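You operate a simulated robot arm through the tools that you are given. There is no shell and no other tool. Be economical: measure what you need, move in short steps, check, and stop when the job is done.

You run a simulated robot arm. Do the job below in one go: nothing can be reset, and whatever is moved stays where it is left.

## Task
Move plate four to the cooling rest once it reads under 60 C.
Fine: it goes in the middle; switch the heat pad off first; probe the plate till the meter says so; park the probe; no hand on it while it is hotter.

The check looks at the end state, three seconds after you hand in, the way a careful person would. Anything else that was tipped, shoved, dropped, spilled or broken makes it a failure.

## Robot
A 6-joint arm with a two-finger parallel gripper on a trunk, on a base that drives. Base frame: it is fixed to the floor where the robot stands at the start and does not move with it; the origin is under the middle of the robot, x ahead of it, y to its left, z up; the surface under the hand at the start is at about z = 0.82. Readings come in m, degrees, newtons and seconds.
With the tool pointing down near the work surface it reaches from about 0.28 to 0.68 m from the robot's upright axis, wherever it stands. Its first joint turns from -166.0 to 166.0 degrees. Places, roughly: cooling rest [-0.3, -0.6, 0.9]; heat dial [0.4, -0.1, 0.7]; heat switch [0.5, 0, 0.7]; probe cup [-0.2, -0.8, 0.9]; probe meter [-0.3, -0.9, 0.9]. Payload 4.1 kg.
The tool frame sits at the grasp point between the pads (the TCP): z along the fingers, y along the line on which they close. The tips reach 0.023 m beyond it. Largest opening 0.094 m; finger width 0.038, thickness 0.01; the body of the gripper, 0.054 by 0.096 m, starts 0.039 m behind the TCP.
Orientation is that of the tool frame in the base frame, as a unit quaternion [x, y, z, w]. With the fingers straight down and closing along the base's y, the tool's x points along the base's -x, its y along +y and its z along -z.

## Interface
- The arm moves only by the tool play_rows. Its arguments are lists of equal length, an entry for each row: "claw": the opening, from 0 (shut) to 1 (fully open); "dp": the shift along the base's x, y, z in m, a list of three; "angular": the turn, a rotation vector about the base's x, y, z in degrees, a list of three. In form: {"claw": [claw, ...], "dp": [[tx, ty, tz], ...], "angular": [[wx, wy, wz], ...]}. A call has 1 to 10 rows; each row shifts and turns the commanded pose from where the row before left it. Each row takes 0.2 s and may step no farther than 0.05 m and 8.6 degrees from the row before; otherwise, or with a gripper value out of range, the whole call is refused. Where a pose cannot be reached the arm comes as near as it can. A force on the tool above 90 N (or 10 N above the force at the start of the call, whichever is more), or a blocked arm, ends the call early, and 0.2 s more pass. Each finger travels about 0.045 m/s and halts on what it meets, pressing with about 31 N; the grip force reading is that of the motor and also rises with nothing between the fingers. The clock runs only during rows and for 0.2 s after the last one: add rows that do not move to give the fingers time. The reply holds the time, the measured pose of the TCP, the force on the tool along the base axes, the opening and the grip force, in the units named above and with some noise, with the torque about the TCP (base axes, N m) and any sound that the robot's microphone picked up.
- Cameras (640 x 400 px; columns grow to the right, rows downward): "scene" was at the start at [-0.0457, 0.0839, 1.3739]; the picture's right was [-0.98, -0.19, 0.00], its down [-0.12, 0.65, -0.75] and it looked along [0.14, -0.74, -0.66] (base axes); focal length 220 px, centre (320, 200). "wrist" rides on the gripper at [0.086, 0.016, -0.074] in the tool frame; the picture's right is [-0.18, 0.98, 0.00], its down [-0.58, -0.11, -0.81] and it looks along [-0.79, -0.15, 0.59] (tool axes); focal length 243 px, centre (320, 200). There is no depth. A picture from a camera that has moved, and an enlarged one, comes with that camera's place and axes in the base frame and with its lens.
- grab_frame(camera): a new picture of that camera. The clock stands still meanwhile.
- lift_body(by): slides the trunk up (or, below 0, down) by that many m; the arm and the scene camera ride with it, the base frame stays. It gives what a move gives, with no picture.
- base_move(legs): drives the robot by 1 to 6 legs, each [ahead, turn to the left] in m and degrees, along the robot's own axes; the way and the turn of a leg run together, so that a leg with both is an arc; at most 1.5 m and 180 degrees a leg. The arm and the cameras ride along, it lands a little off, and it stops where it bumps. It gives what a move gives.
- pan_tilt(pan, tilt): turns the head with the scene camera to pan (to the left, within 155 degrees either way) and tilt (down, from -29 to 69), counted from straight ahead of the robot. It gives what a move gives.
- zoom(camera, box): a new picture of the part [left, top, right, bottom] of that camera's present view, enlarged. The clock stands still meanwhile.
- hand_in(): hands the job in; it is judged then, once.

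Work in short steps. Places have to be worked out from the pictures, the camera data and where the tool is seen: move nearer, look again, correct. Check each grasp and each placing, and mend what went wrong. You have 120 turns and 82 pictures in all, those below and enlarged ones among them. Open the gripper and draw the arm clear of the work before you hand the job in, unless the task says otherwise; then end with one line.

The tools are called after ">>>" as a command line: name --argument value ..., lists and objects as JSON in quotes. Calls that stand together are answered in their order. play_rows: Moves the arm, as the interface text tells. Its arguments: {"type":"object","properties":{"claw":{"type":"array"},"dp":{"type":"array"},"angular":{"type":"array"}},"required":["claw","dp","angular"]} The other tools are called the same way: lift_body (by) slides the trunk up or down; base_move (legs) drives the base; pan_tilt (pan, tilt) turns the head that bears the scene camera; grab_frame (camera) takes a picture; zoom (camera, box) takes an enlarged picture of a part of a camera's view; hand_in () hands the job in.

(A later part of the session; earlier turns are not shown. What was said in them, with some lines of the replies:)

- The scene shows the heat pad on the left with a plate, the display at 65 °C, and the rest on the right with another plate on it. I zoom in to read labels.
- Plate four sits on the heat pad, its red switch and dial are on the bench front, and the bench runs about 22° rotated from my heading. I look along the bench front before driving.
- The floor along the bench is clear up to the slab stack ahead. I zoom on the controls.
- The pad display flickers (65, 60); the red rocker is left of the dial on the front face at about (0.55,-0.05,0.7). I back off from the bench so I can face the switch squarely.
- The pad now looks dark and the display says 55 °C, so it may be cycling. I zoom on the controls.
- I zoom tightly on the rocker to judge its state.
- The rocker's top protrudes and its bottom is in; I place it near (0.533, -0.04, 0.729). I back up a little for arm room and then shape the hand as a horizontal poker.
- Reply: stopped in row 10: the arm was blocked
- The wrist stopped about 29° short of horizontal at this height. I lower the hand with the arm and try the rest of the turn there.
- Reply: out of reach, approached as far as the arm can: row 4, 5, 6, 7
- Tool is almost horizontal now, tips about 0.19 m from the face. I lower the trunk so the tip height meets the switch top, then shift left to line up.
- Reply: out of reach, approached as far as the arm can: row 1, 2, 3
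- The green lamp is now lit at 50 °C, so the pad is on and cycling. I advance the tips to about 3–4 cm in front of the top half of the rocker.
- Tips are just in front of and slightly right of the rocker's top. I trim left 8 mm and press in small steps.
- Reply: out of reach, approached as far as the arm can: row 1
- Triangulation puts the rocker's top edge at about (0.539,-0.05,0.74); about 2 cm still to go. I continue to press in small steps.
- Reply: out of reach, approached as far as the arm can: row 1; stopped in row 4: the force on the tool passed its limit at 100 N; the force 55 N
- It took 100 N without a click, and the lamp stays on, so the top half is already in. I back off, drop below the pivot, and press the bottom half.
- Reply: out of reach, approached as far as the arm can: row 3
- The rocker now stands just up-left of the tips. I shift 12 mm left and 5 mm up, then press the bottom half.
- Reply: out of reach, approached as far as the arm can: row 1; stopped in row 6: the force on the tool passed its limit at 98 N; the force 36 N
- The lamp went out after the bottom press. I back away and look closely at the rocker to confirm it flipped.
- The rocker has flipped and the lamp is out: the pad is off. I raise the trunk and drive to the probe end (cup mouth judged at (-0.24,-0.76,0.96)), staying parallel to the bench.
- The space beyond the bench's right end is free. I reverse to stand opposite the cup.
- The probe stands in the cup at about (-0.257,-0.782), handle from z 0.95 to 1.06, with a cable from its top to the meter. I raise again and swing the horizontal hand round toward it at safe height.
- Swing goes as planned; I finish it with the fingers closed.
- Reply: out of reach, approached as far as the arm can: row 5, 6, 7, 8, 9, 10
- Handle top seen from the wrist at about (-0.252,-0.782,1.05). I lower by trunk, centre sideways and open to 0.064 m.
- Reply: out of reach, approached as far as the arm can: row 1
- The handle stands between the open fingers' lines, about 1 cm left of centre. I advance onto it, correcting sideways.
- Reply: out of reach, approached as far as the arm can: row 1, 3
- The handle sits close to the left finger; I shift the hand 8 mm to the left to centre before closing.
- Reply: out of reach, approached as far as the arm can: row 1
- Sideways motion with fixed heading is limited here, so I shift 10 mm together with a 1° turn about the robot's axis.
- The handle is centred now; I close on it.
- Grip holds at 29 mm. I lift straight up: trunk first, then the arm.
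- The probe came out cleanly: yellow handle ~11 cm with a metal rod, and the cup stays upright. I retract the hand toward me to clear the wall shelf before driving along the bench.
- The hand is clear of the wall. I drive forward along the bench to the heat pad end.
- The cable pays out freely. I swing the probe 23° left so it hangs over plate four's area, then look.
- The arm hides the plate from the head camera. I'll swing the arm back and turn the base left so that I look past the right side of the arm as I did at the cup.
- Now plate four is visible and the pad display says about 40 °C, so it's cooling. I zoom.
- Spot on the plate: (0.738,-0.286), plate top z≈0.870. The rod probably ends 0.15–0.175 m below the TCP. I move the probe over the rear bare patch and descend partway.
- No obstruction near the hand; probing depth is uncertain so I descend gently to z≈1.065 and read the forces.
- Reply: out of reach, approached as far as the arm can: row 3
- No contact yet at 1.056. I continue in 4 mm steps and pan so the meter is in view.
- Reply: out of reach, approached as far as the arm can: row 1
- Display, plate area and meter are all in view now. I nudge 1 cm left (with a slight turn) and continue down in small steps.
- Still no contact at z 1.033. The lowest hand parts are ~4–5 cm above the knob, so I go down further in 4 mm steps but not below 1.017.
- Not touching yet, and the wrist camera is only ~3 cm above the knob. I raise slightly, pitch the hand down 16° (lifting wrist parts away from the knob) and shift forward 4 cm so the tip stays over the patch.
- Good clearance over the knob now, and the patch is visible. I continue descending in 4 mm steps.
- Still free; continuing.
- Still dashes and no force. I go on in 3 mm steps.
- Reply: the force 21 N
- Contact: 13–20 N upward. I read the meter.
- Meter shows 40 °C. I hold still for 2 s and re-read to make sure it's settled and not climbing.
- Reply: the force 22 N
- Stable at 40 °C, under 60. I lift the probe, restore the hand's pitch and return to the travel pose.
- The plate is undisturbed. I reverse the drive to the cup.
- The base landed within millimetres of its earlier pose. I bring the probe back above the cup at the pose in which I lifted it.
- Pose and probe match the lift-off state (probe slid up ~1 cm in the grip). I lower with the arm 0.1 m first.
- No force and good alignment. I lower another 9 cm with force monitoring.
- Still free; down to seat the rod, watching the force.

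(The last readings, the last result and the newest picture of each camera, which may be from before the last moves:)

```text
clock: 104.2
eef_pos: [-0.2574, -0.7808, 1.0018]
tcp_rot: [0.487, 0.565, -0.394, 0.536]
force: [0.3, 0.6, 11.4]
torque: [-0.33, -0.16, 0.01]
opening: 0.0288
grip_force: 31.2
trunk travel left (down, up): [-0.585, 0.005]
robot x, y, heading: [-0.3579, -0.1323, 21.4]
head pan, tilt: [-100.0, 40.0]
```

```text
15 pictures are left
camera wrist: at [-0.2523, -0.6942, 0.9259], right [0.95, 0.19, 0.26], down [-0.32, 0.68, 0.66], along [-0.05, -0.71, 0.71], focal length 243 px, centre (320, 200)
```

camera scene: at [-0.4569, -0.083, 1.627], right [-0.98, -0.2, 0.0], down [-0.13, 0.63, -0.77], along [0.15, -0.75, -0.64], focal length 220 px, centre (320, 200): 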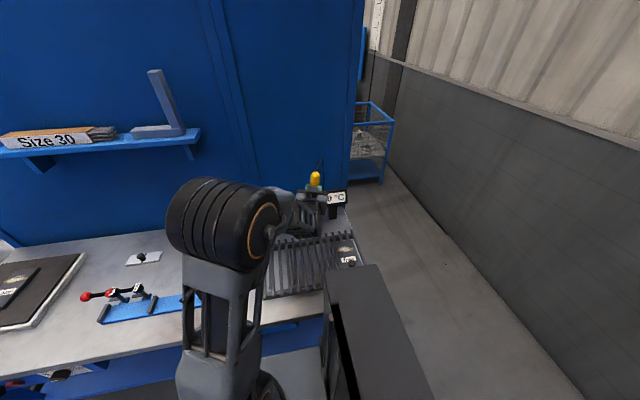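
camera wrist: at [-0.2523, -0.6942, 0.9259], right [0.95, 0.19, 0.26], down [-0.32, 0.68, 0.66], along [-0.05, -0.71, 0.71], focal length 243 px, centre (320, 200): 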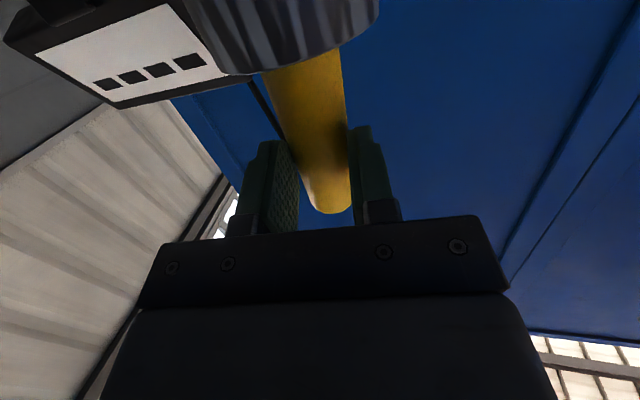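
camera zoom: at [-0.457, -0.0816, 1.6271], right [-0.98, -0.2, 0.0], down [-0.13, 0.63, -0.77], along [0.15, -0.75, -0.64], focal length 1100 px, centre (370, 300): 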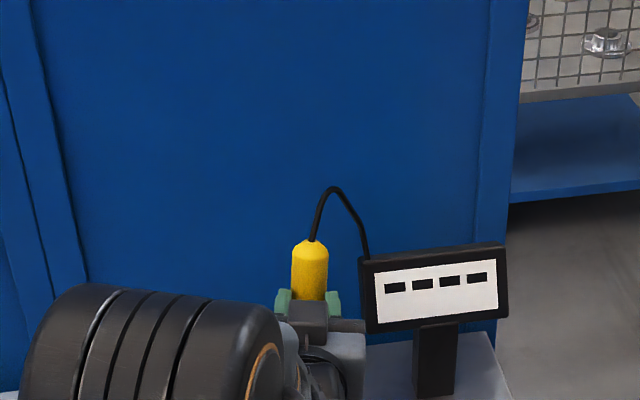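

The rod is seated (11 N) and the meter is back to dashes. I open and withdraw straight back.

>>> play_rows --claw '[0.68, 0.68, 0.68, 0.68, 0.68, 0.68, 0.68, 0.68]' --dp '[[0, 0, 0.001], [0, 0, 0], [0, 0, 0], [-0.007, 0.033, 0], [-0.007, 0.033, 0], [-0.007, 0.033, 0], [-0.007, 0.03, 0], [0, 0, 0]]' --angular '[[0, 0, 0], [0, 0, 0], [0, 0, 0], [0, 0, 0], [0, 0, 0], [0, 0, 0], [0, 0, 0], [0, 0, 0]]'

>>> zoom --camera "scene" --box '[260, 140, 360, 220]'

```text
clock: 106.0
eef_pos: [-0.2835, -0.651, 1.0005]
tcp_rot: [0.491, 0.564, -0.396, 0.533]
force: [-0.6, 0.4, 0.8]
torque: [0.0, -0.01, 0.02]
opening: 0.0638
grip_force: 0.1
trunk travel left (down, up): [-0.585, 0.005]
robot x, y, heading: [-0.3557, -0.1314, 21.4]
head pan, tilt: [-100.0, 40.0]
```

```text
5.00 times, centred on (310, 180) of scene
camera zoom: at [-0.4568, -0.0829, 1.627], right [-0.98, -0.2, 0.0], down [-0.13, 0.63, -0.77], along [0.15, -0.75, -0.64], focal length 1100 px, centre (370, 300)
```

zoom: 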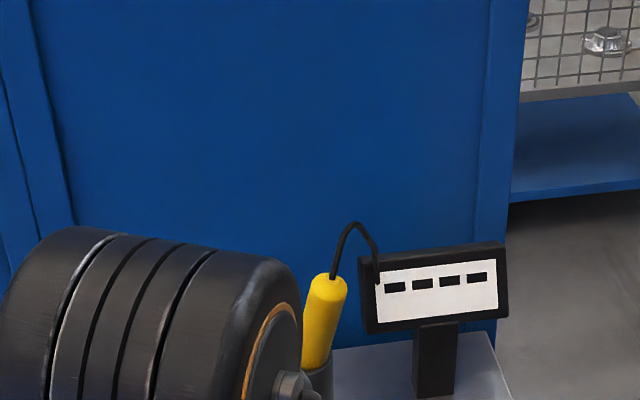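

The probe is parked, meter blank. Next, plate four: it's about 0.075 × 0.156 m, centred near (0.734,-0.265), knob at its front end; I'll grip it across its width at the centroid with the tool pointing down. I raise and pitch the hand down.

>>> play_rows --claw '[0.68, 0.68, 0.68, 0.68, 0.68, 0.68, 0.68, 0.68, 0.68, 0.68]' --dp '[[0, 0.01, 0.03], [0, 0.01, 0.03], [0, 0.01, 0.03], [0, 0, 0.03], [0, 0, 0.03], [0, 0, 0.03], [0, 0, 0.02], [0, 0, 0], [0, 0, 0], [0, 0, 0]]' --angular '[[8.1, 1.8, 0], [8.1, 1.8, 0], [8.1, 1.8, 0], [8.1, 1.8, 0], [8.1, 1.8, 0], [8.1, 1.8, 0], [8.1, 1.8, 0], [8.1, 1.8, 0], [8.1, 1.8, 0], [8.1, 1.8, 0]]'

>>> base_move --legs '[[0.83, 1]]'

```text
clock: 108.2
eef_pos: [-0.2789, -0.6225, 1.1865]
tcp_rot: [0.655, 0.755, -0.01, 0.038]
force: [-0.5, 0.0, 1.0]
torque: [0.02, 0.03, 0.03]
opening: 0.0638
grip_force: 0.2
out of reach, approached as far as the arm can: row 5
trunk travel left (down, up): [-0.585, 0.005]
robot x, y, heading: [-0.3527, -0.1341, 21.5]
head pan, tilt: [-100.0, 40.0]
```

```text
clock: 112.6
eef_pos: [0.5037, -0.305, 1.1873]
tcp_rot: [0.644, 0.764, -0.01, 0.04]
force: [0.7, 0.5, 0.3]
torque: [0.01, 0.01, 0.02]
opening: 0.0637
grip_force: 0.1
trunk travel left (down, up): [-0.585, 0.005]
robot x, y, heading: [0.4139, 0.184, 22.8]
head pan, tilt: [-100.0, 40.0]
```

Travel is fine. I turn the base left as before so the head camera can see past the arm.

>>> base_move --legs '[[0.1, 28]]'

>>> pan_tilt --pan -110 --tilt 45

```text
clock: 114.4
eef_pos: [0.8024, -0.1474, 1.1857]
tcp_rot: [0.441, 0.896, 0.0, 0.042]
force: [-0.2, 0.7, 0.2]
torque: [0.0, 0.03, -0.01]
opening: 0.0639
grip_force: 0.0
trunk travel left (down, up): [-0.585, 0.005]
robot x, y, heading: [0.497, 0.2426, 50.7]
head pan, tilt: [-100.0, 40.0]
```

```text
clock: 115.1
eef_pos: [0.801, -0.1473, 1.1865]
tcp_rot: [0.442, 0.896, 0.001, 0.041]
force: [0.2, -0.7, -0.3]
torque: [0.0, 0.02, -0.02]
opening: 0.0638
grip_force: 0.1
trunk travel left (down, up): [-0.585, 0.005]
robot x, y, heading: [0.4952, 0.2429, 50.7]
head pan, tilt: [-110.0, 45.0]
```

I move over the plate centre, square up the tool (vertical, closing across the plate's width), open fully and descend to z≈1.05.

>>> play_rows --claw '[1, 1, 1, 1, 1, 1]' --dp '[[-0.01675, -0.0295, -0.02], [-0.01675, -0.0295, -0.02], [-0.01675, -0.0295, -0.03], [-0.01675, -0.0295, -0.03], [0, 0, -0.03], [0, 0, 0]]' --angular '[[1.03, 2.1, -3.75], [1.03, 2.1, -3.75], [0, 0, -3.75], [0, 0, -3.75], [0, 0, 0], [0, 0, 0]]'

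>>> grab_frame --camera "wrist"

>>> zoom --camera "scene" --box '[230, 130, 370, 250]'

```text
clock: 116.5
eef_pos: [0.7332, -0.2657, 1.057]
tcp_rot: [0.555, 0.832, -0.003, 0.0]
force: [0.6, 0.3, 0.7]
torque: [0.02, 0.02, 0.01]
opening: 0.0939
grip_force: 0.0
trunk travel left (down, up): [-0.585, 0.005]
robot x, y, heading: [0.4964, 0.2428, 50.8]
head pan, tilt: [-110.0, 45.0]
```

```text
13 pictures are left
camera wrist: at [0.7169, -0.1791, 1.13], right [0.98, 0.21, 0.0], down [0.13, -0.57, 0.81], along [0.17, -0.79, -0.59], focal length 243 px, centre (320, 200)
```

wrist: 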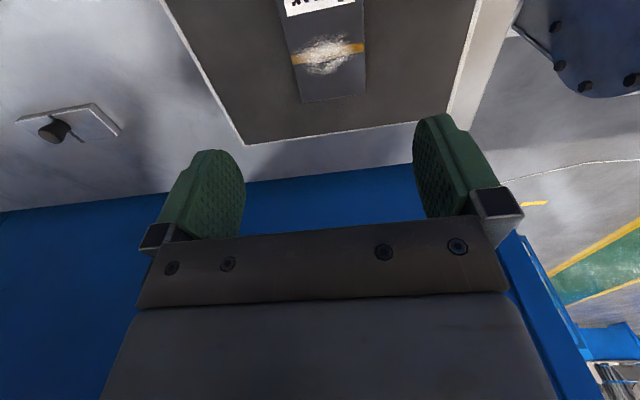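

```text
3.33 times, centred on (300, 190) of scene
camera zoom: at [0.3685, 0.2298, 1.6197], right [-0.86, -0.51, 0.0], down [-0.36, 0.61, -0.71], along [0.36, -0.61, -0.71], focal length 734 px, centre (387, 233)
```

zoom: 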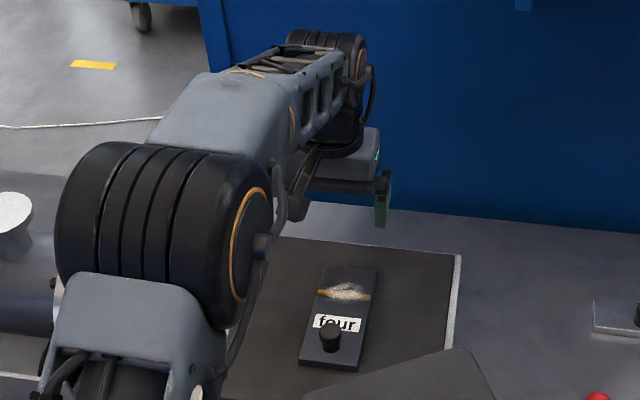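

Wrist view gives plate centre (0.7355,-0.260), yaw 22.6°, width 0.073 m, matching my tool yaw. I correct by 6 mm and descend to z 0.91, tips just above the plate top.

>>> play_rows --claw '[1, 1, 1, 1, 1, 1]' --dp '[[0.0023, 0.0057, -0.03], [0, 0, -0.04], [0, 0, -0.04], [0, 0, -0.03], [0, 0, -0.007], [0, 0, 0]]' --angular '[[0, 0, 0], [0, 0, 0], [0, 0, 0], [0, 0, 0], [0, 0, 0], [0, 0, 0]]'

>>> grab_frame --camera "wrist"

>>> zoom --camera "scene" --box '[270, 170, 350, 250]'

```text
clock: 117.9
eef_pos: [0.7361, -0.2599, 0.9105]
tcp_rot: [0.555, 0.832, -0.003, 0.0]
force: [-0.2, -0.7, -0.1]
torque: [-0.02, -0.02, -0.01]
opening: 0.0938
grip_force: 0.1
trunk travel left (down, up): [-0.585, 0.005]
robot x, y, heading: [0.4932, 0.2448, 50.7]
head pan, tilt: [-110.0, 45.0]
```

```text
11 pictures are left
camera wrist: at [0.7198, -0.1738, 0.9835], right [0.98, 0.21, 0.0], down [0.13, -0.57, 0.81], along [0.17, -0.79, -0.59], focal length 243 px, centre (320, 200)
```

wrist: 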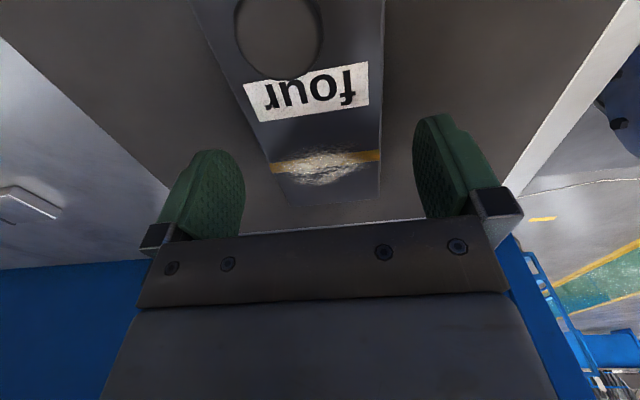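

```text
5.00 times, centred on (310, 210) of scene
camera zoom: at [0.3684, 0.2297, 1.6197], right [-0.86, -0.51, 0.0], down [-0.36, 0.61, -0.71], along [0.36, -0.61, -0.71], focal length 1100 px, centre (370, 150)
```

zoom: 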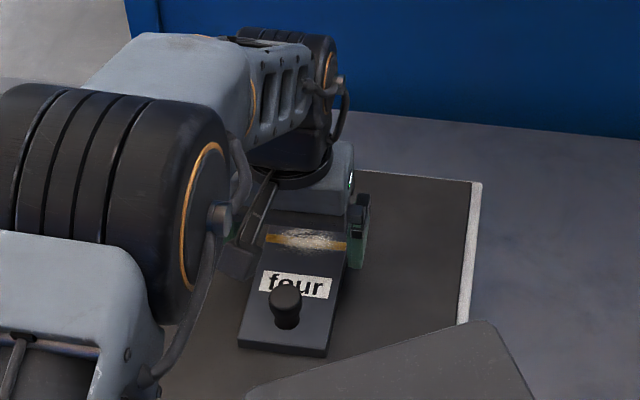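

The plate is centred between the fingers (±36 mm vs ±47 mm). I lower to z≈0.886 so tips sit beside the plate.

>>> play_rows --claw '[1, 1, 1, 1]' --dp '[[0, 0, -0.01], [0, 0, -0.008], [0, 0, -0.006], [0, 0, 0]]' --angular '[[0, 0, 0], [0, 0, 0], [0, 0, 0], [0, 0, 0]]'

>>> play_rows --claw '[1, 1]' --dp '[[0, 0, -0.003], [0, 0, 0]]' --angular '[[0, 0, 0], [0, 0, 0]]'

```text
clock: 118.9
eef_pos: [0.7367, -0.2609, 0.886]
tcp_rot: [0.555, 0.832, -0.003, 0.0]
force: [-0.2, -0.1, -0.3]
torque: [0.0, 0.0, 0.02]
opening: 0.0938
grip_force: 0.1
trunk travel left (down, up): [-0.585, 0.005]
robot x, y, heading: [0.495, 0.2382, 51.0]
head pan, tilt: [-110.0, 45.0]
```

```text
clock: 119.5
eef_pos: [0.7362, -0.2604, 0.8836]
tcp_rot: [0.555, 0.832, -0.003, -0.001]
force: [0.2, 0.6, -0.8]
torque: [-0.04, -0.03, 0.03]
opening: 0.094
grip_force: 0.1
trunk travel left (down, up): [-0.585, 0.005]
robot x, y, heading: [0.4951, 0.2401, 50.8]
head pan, tilt: [-110.0, 45.0]
```

No contact yet, tips at ~0.861. I close.

>>> play_rows --claw '[0.85, 0.75, 0.72, 0.7, 0.7, 0.7]' --dp '[[0, 0, 0], [0, 0, 0], [0, 0, 0], [0, 0, 0], [0, 0, 0], [0, 0, 0]]' --angular '[[0, 0, 0], [0, 0, 0], [0, 0, 0], [0, 0, 0], [0, 0, 0], [0, 0, 0]]'

```text
clock: 120.9
eef_pos: [0.737, -0.2602, 0.8825]
tcp_rot: [0.555, 0.832, -0.003, -0.001]
force: [-3.7, -1.7, -1.1]
torque: [-0.19, 0.04, -0.02]
opening: 0.0749
grip_force: 31.5
trunk travel left (down, up): [-0.585, 0.005]
robot x, y, heading: [0.4939, 0.2417, 51.2]
head pan, tilt: [-110.0, 45.0]
```

Fingers stopped at 75 mm with full grip: the plate is held. I lift gently a few cm and check.

>>> play_rows --claw '[0.5, 0.5, 0.5, 0.5, 0.5]' --dp '[[0, 0, 0], [0, 0, 0.01], [0, 0, 0.01], [0, 0, 0.02], [0, 0, 0]]' --angular '[[0, 0, 0], [0, 0, 0], [0, 0, 0], [0, 0, 0], [0, 0, 0]]'

>>> zoom --camera "scene" --box '[270, 170, 350, 250]'

```text
clock: 122.1
eef_pos: [0.7369, -0.26, 0.9223]
tcp_rot: [0.555, 0.832, -0.003, -0.002]
force: [0.5, 0.1, -12.3]
torque: [-0.09, -0.03, -0.03]
opening: 0.0749
grip_force: 31.5
trunk travel left (down, up): [-0.585, 0.005]
robot x, y, heading: [0.4961, 0.2381, 51.0]
head pan, tilt: [-110.0, 45.0]
```

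```text
5.00 times, centred on (310, 210) of scene
camera zoom: at [0.369, 0.2286, 1.6197], right [-0.86, -0.51, 0.0], down [-0.36, 0.61, -0.71], along [0.36, -0.61, -0.71], focal length 1100 px, centre (370, 150)
```

zoom: 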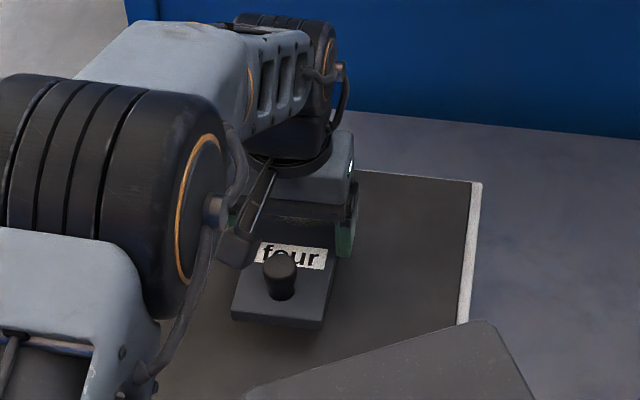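

Held level, about 1.2 kg. I raise it high, retract a bit, and drive back toward the rest.

>>> play_rows --claw '[0.5, 0.5, 0.5, 0.5, 0.5, 0.5, 0.5, 0.5]' --dp '[[0, 0, 0.03], [0, 0, 0.04], [0, 0, 0.04], [-0.008, 0.016, 0.04], [-0.008, 0.016, 0.04], [-0.008, 0.016, 0.04], [-0.008, 0.016, 0.03], [-0.007, 0.017, 0.01]]' --angular '[[0, 0, 0], [0, 0, 0], [0, 0, 0], [0, 0, 0], [0, 0, 0], [0, 0, 0], [0, 0, 0], [0, 0, 0]]'

>>> base_move --legs '[[-0.1, -28.5], [-0.72, -0.8]]'

>>> pan_tilt --pan -100 --tilt 45

>>> grab_frame --camera "scene"

```text
clock: 123.9
eef_pos: [0.6965, -0.1778, 1.1917]
tcp_rot: [0.555, 0.832, -0.003, -0.001]
force: [1.0, 0.4, -12.0]
torque: [-0.08, -0.03, 0.0]
opening: 0.0748
grip_force: 30.7
trunk travel left (down, up): [-0.585, 0.005]
robot x, y, heading: [0.4958, 0.2424, 50.9]
head pan, tilt: [-110.0, 45.0]
```

```text
clock: 129.3
eef_pos: [-0.2881, -0.5502, 1.1913]
tcp_rot: [0.749, 0.663, -0.003, -0.001]
force: [0.5, -1.1, -13.3]
torque: [-0.07, 0.01, -0.01]
opening: 0.0747
grip_force: 31.0
trunk travel left (down, up): [-0.585, 0.005]
robot x, y, heading: [-0.2528, -0.0846, 21.1]
head pan, tilt: [-110.0, 45.0]
```

```text
clock: 130.0
eef_pos: [-0.2868, -0.5492, 1.1923]
tcp_rot: [0.749, 0.662, -0.002, -0.001]
force: [0.5, 0.7, -12.4]
torque: [-0.12, -0.01, -0.02]
opening: 0.075
grip_force: 30.9
trunk travel left (down, up): [-0.585, 0.005]
robot x, y, heading: [-0.2541, -0.0832, 21.2]
head pan, tilt: [-100.0, 45.0]
```

```text
8 pictures are left
camera scene: at [-0.3562, -0.0315, 1.6197], right [-0.98, -0.19, 0.0], down [-0.14, 0.69, -0.71], along [0.14, -0.69, -0.71], focal length 220 px, centre (320, 200)
```

scene: 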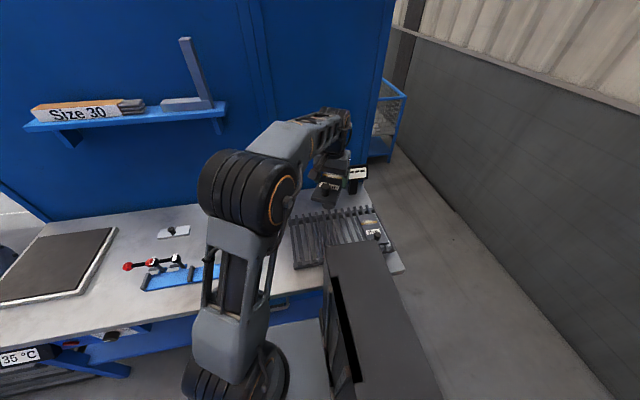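

Landed well; pad display now 35 °C. I zoom to measure the rest precisely.

>>> zoom --camera "scene" --box '[280, 180, 410, 280]'

```text
4.00 times, centred on (345, 230) of scene
camera zoom: at [-0.3562, -0.0315, 1.6197], right [-0.98, -0.19, 0.0], down [-0.14, 0.69, -0.71], along [0.14, -0.69, -0.71], focal length 880 px, centre (220, 80)
```

zoom: 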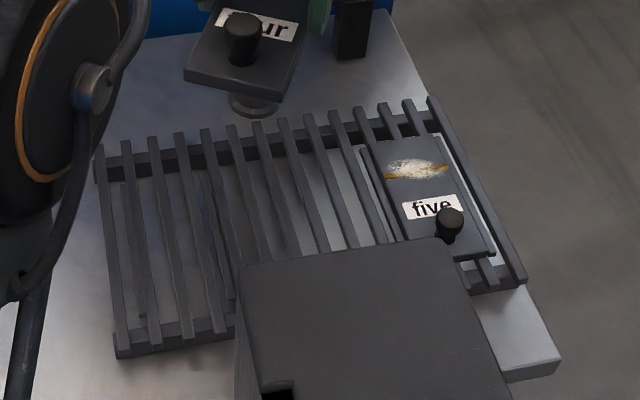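

Rest: centre (-0.3225,-0.602), yaw ≈22°, top z ≈0.859; plate five's edge is 10 cm from centre. I turn the plate to match, move over the centre, and descend partway.

>>> play_rows --claw '[0.5, 0.5, 0.5, 0.5, 0.5, 0.5, 0.5, 0.5, 0.5, 0.5]' --dp '[[-0.009, -0.0132, 0], [-0.009, -0.0132, 0], [-0.009, -0.0132, 0], [-0.0087, -0.0132, 0], [0, 0, -0.04], [0, 0, -0.04], [0, 0, -0.045], [0, 0, -0.045], [0, 0, -0.045], [0, 0, 0]]' --angular '[[0, 0, 7.3], [0, 0, 7.3], [0, 0, 7.3], [0, 0, 7.3], [0, 0, 0], [0, 0, 0], [0, 0, 0], [0, 0, 0], [0, 0, 0], [0, 0, 0]]'

>>> zoom --camera "scene" --box '[280, 180, 410, 280]'

```text
clock: 132.2
eef_pos: [-0.3229, -0.6009, 0.978]
tcp_rot: [0.559, 0.829, -0.003, 0.0]
force: [-0.2, -0.7, -12.7]
torque: [-0.07, -0.08, 0.0]
opening: 0.075
grip_force: 31.5
trunk travel left (down, up): [-0.585, 0.005]
robot x, y, heading: [-0.2582, -0.0856, 21.1]
head pan, tilt: [-100.0, 45.0]
```

```text
4.00 times, centred on (345, 230) of scene
camera zoom: at [-0.3562, -0.0316, 1.6197], right [-0.98, -0.2, 0.0], down [-0.14, 0.69, -0.71], along [0.14, -0.69, -0.71], focal length 880 px, centre (220, 80)
```

zoom: 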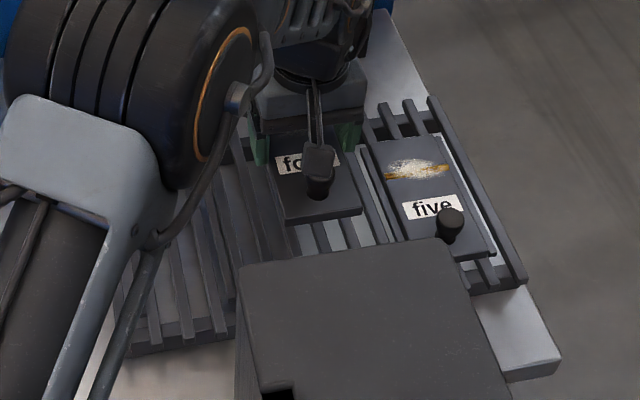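

Aligned with the bars and clear of plate five. I descend to just above contact, then by millimetres.

>>> play_rows --claw '[0.5, 0.5, 0.5, 0.5, 0.5, 0.5]' --dp '[[0, -0.001, -0.03], [0, 0, -0.03], [0, 0, -0.015], [0, 0, -0.006], [0, 0, -0.004], [0, 0, 0]]' --angular '[[0, 0, 0], [0, 0, 0], [0, 0, 0], [0, 0, 0], [0, 0, 0], [0, 0, 0]]'

>>> play_rows --claw '[0.5, 0.5, 0.5]' --dp '[[0, 0, -0.002], [0, 0, -0.002], [0, 0, 0]]' --angular '[[0, 0, 0], [0, 0, 0], [0, 0, 0]]'

```text
clock: 133.6
eef_pos: [-0.3225, -0.6038, 0.8924]
tcp_rot: [0.558, 0.83, -0.002, 0.0]
force: [-0.7, -0.7, -12.4]
torque: [-0.08, -0.05, -0.02]
opening: 0.0747
grip_force: 31.0
trunk travel left (down, up): [-0.585, 0.005]
robot x, y, heading: [-0.2525, -0.0821, 21.6]
head pan, tilt: [-100.0, 45.0]
```

```text
clock: 134.4
eef_pos: [-0.3228, -0.6044, 0.8889]
tcp_rot: [0.559, 0.829, -0.003, 0.001]
force: [-1.0, -0.7, -5.1]
torque: [0.57, -0.06, 0.02]
opening: 0.0749
grip_force: 31.0
trunk travel left (down, up): [-0.585, 0.005]
robot x, y, heading: [-0.2538, -0.0849, 21.2]
head pan, tilt: [-100.0, 45.0]
```

First contact (load down to 5 N). I settle 2 mm more and check.

>>> play_rows --claw '[0.5, 0.5, 0.5]' --dp '[[0, 0, -0.0015], [0, 0, -0.001], [0, 0, 0]]' --angular '[[0, 0, 0], [0, 0, 0], [0, 0, 0]]'

```text
clock: 135.2
eef_pos: [-0.3223, -0.6031, 0.8881]
tcp_rot: [0.558, 0.83, -0.006, 0.001]
force: [-0.7, 1.7, 18.9]
torque: [0.38, -0.02, 0.02]
opening: 0.0751
grip_force: 30.6
trunk travel left (down, up): [-0.585, 0.005]
robot x, y, heading: [-0.2533, -0.0833, 21.3]
head pan, tilt: [-100.0, 45.0]
```

Fully seated (pressing ~19 N). I open the fingers and rise straight up.

>>> play_rows --claw '[0.9, 1, 1, 1, 1, 1, 1, 1]' --dp '[[0, 0, 0.001], [0, 0, 0], [0, 0, 0], [0, 0, 0.015], [0, 0, 0.03], [0, 0, 0.04], [0, 0, 0.04], [0, 0, 0]]' --angular '[[0, 0, 0], [0, 0, 0], [0, 0, 0], [0, 0, 0], [0, 0, 0], [0, 0, 0], [0, 0, 0], [0, 0, 0]]'

>>> play_rows --claw '[1, 1, 1, 1, 1, 1, 1, 1]' --dp '[[0, 0, 0.045], [0, 0, 0.045], [0, 0, 0.045], [0.045, 0.015, 0], [0.045, 0.015, 0], [0.045, 0.015, 0], [0.045, 0.015, 0], [0, 0, 0]]' --angular '[[0, 0, 0], [0, 0, 0], [0, 0, 0], [0, 0, 5], [0, 0, 5], [0, 0, 5], [0, 0, 5], [0, 0, 0]]'

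>>> zoom --camera "scene" --box '[270, 140, 420, 280]'

```text
clock: 137.0
eef_pos: [-0.3217, -0.6011, 1.0116]
tcp_rot: [0.558, 0.83, -0.002, 0.0]
force: [0.0, 0.4, -0.4]
torque: [0.0, -0.01, -0.01]
opening: 0.094
grip_force: 0.1
trunk travel left (down, up): [-0.585, 0.005]
robot x, y, heading: [-0.2521, -0.0828, 21.3]
head pan, tilt: [-100.0, 45.0]
```

```text
clock: 138.8
eef_pos: [-0.1427, -0.5433, 1.148]
tcp_rot: [0.406, 0.914, -0.003, 0.001]
force: [-0.1, 0.6, -0.3]
torque: [-0.04, 0.03, -0.01]
opening: 0.0943
grip_force: 0.0
trunk travel left (down, up): [-0.585, 0.005]
robot x, y, heading: [-0.2559, -0.0836, 21.3]
head pan, tilt: [-100.0, 45.0]
```

```text
2.86 times, centred on (345, 210) of scene
camera zoom: at [-0.3561, -0.0305, 1.6197], right [-0.98, -0.2, 0.0], down [-0.14, 0.69, -0.71], along [0.14, -0.69, -0.71], focal length 629 px, centre (249, 171)
```

zoom: 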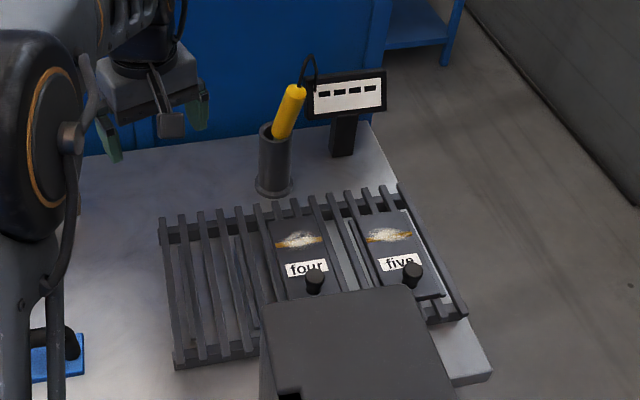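

Plate four sits centred on the rest (about (-0.319,-0.597)). The probe is parked with the meter blank, the pad is off and cooled to 35 °C, and the open hand is clear. I hand in.

>>> hand_in

```text
The job is handed in.
```

Plate four is in the middle of the cooling rest. I switched the heat pad off first, moved the plate only after the meter read a steady 40 °C, and the probe is parked back in its cup.
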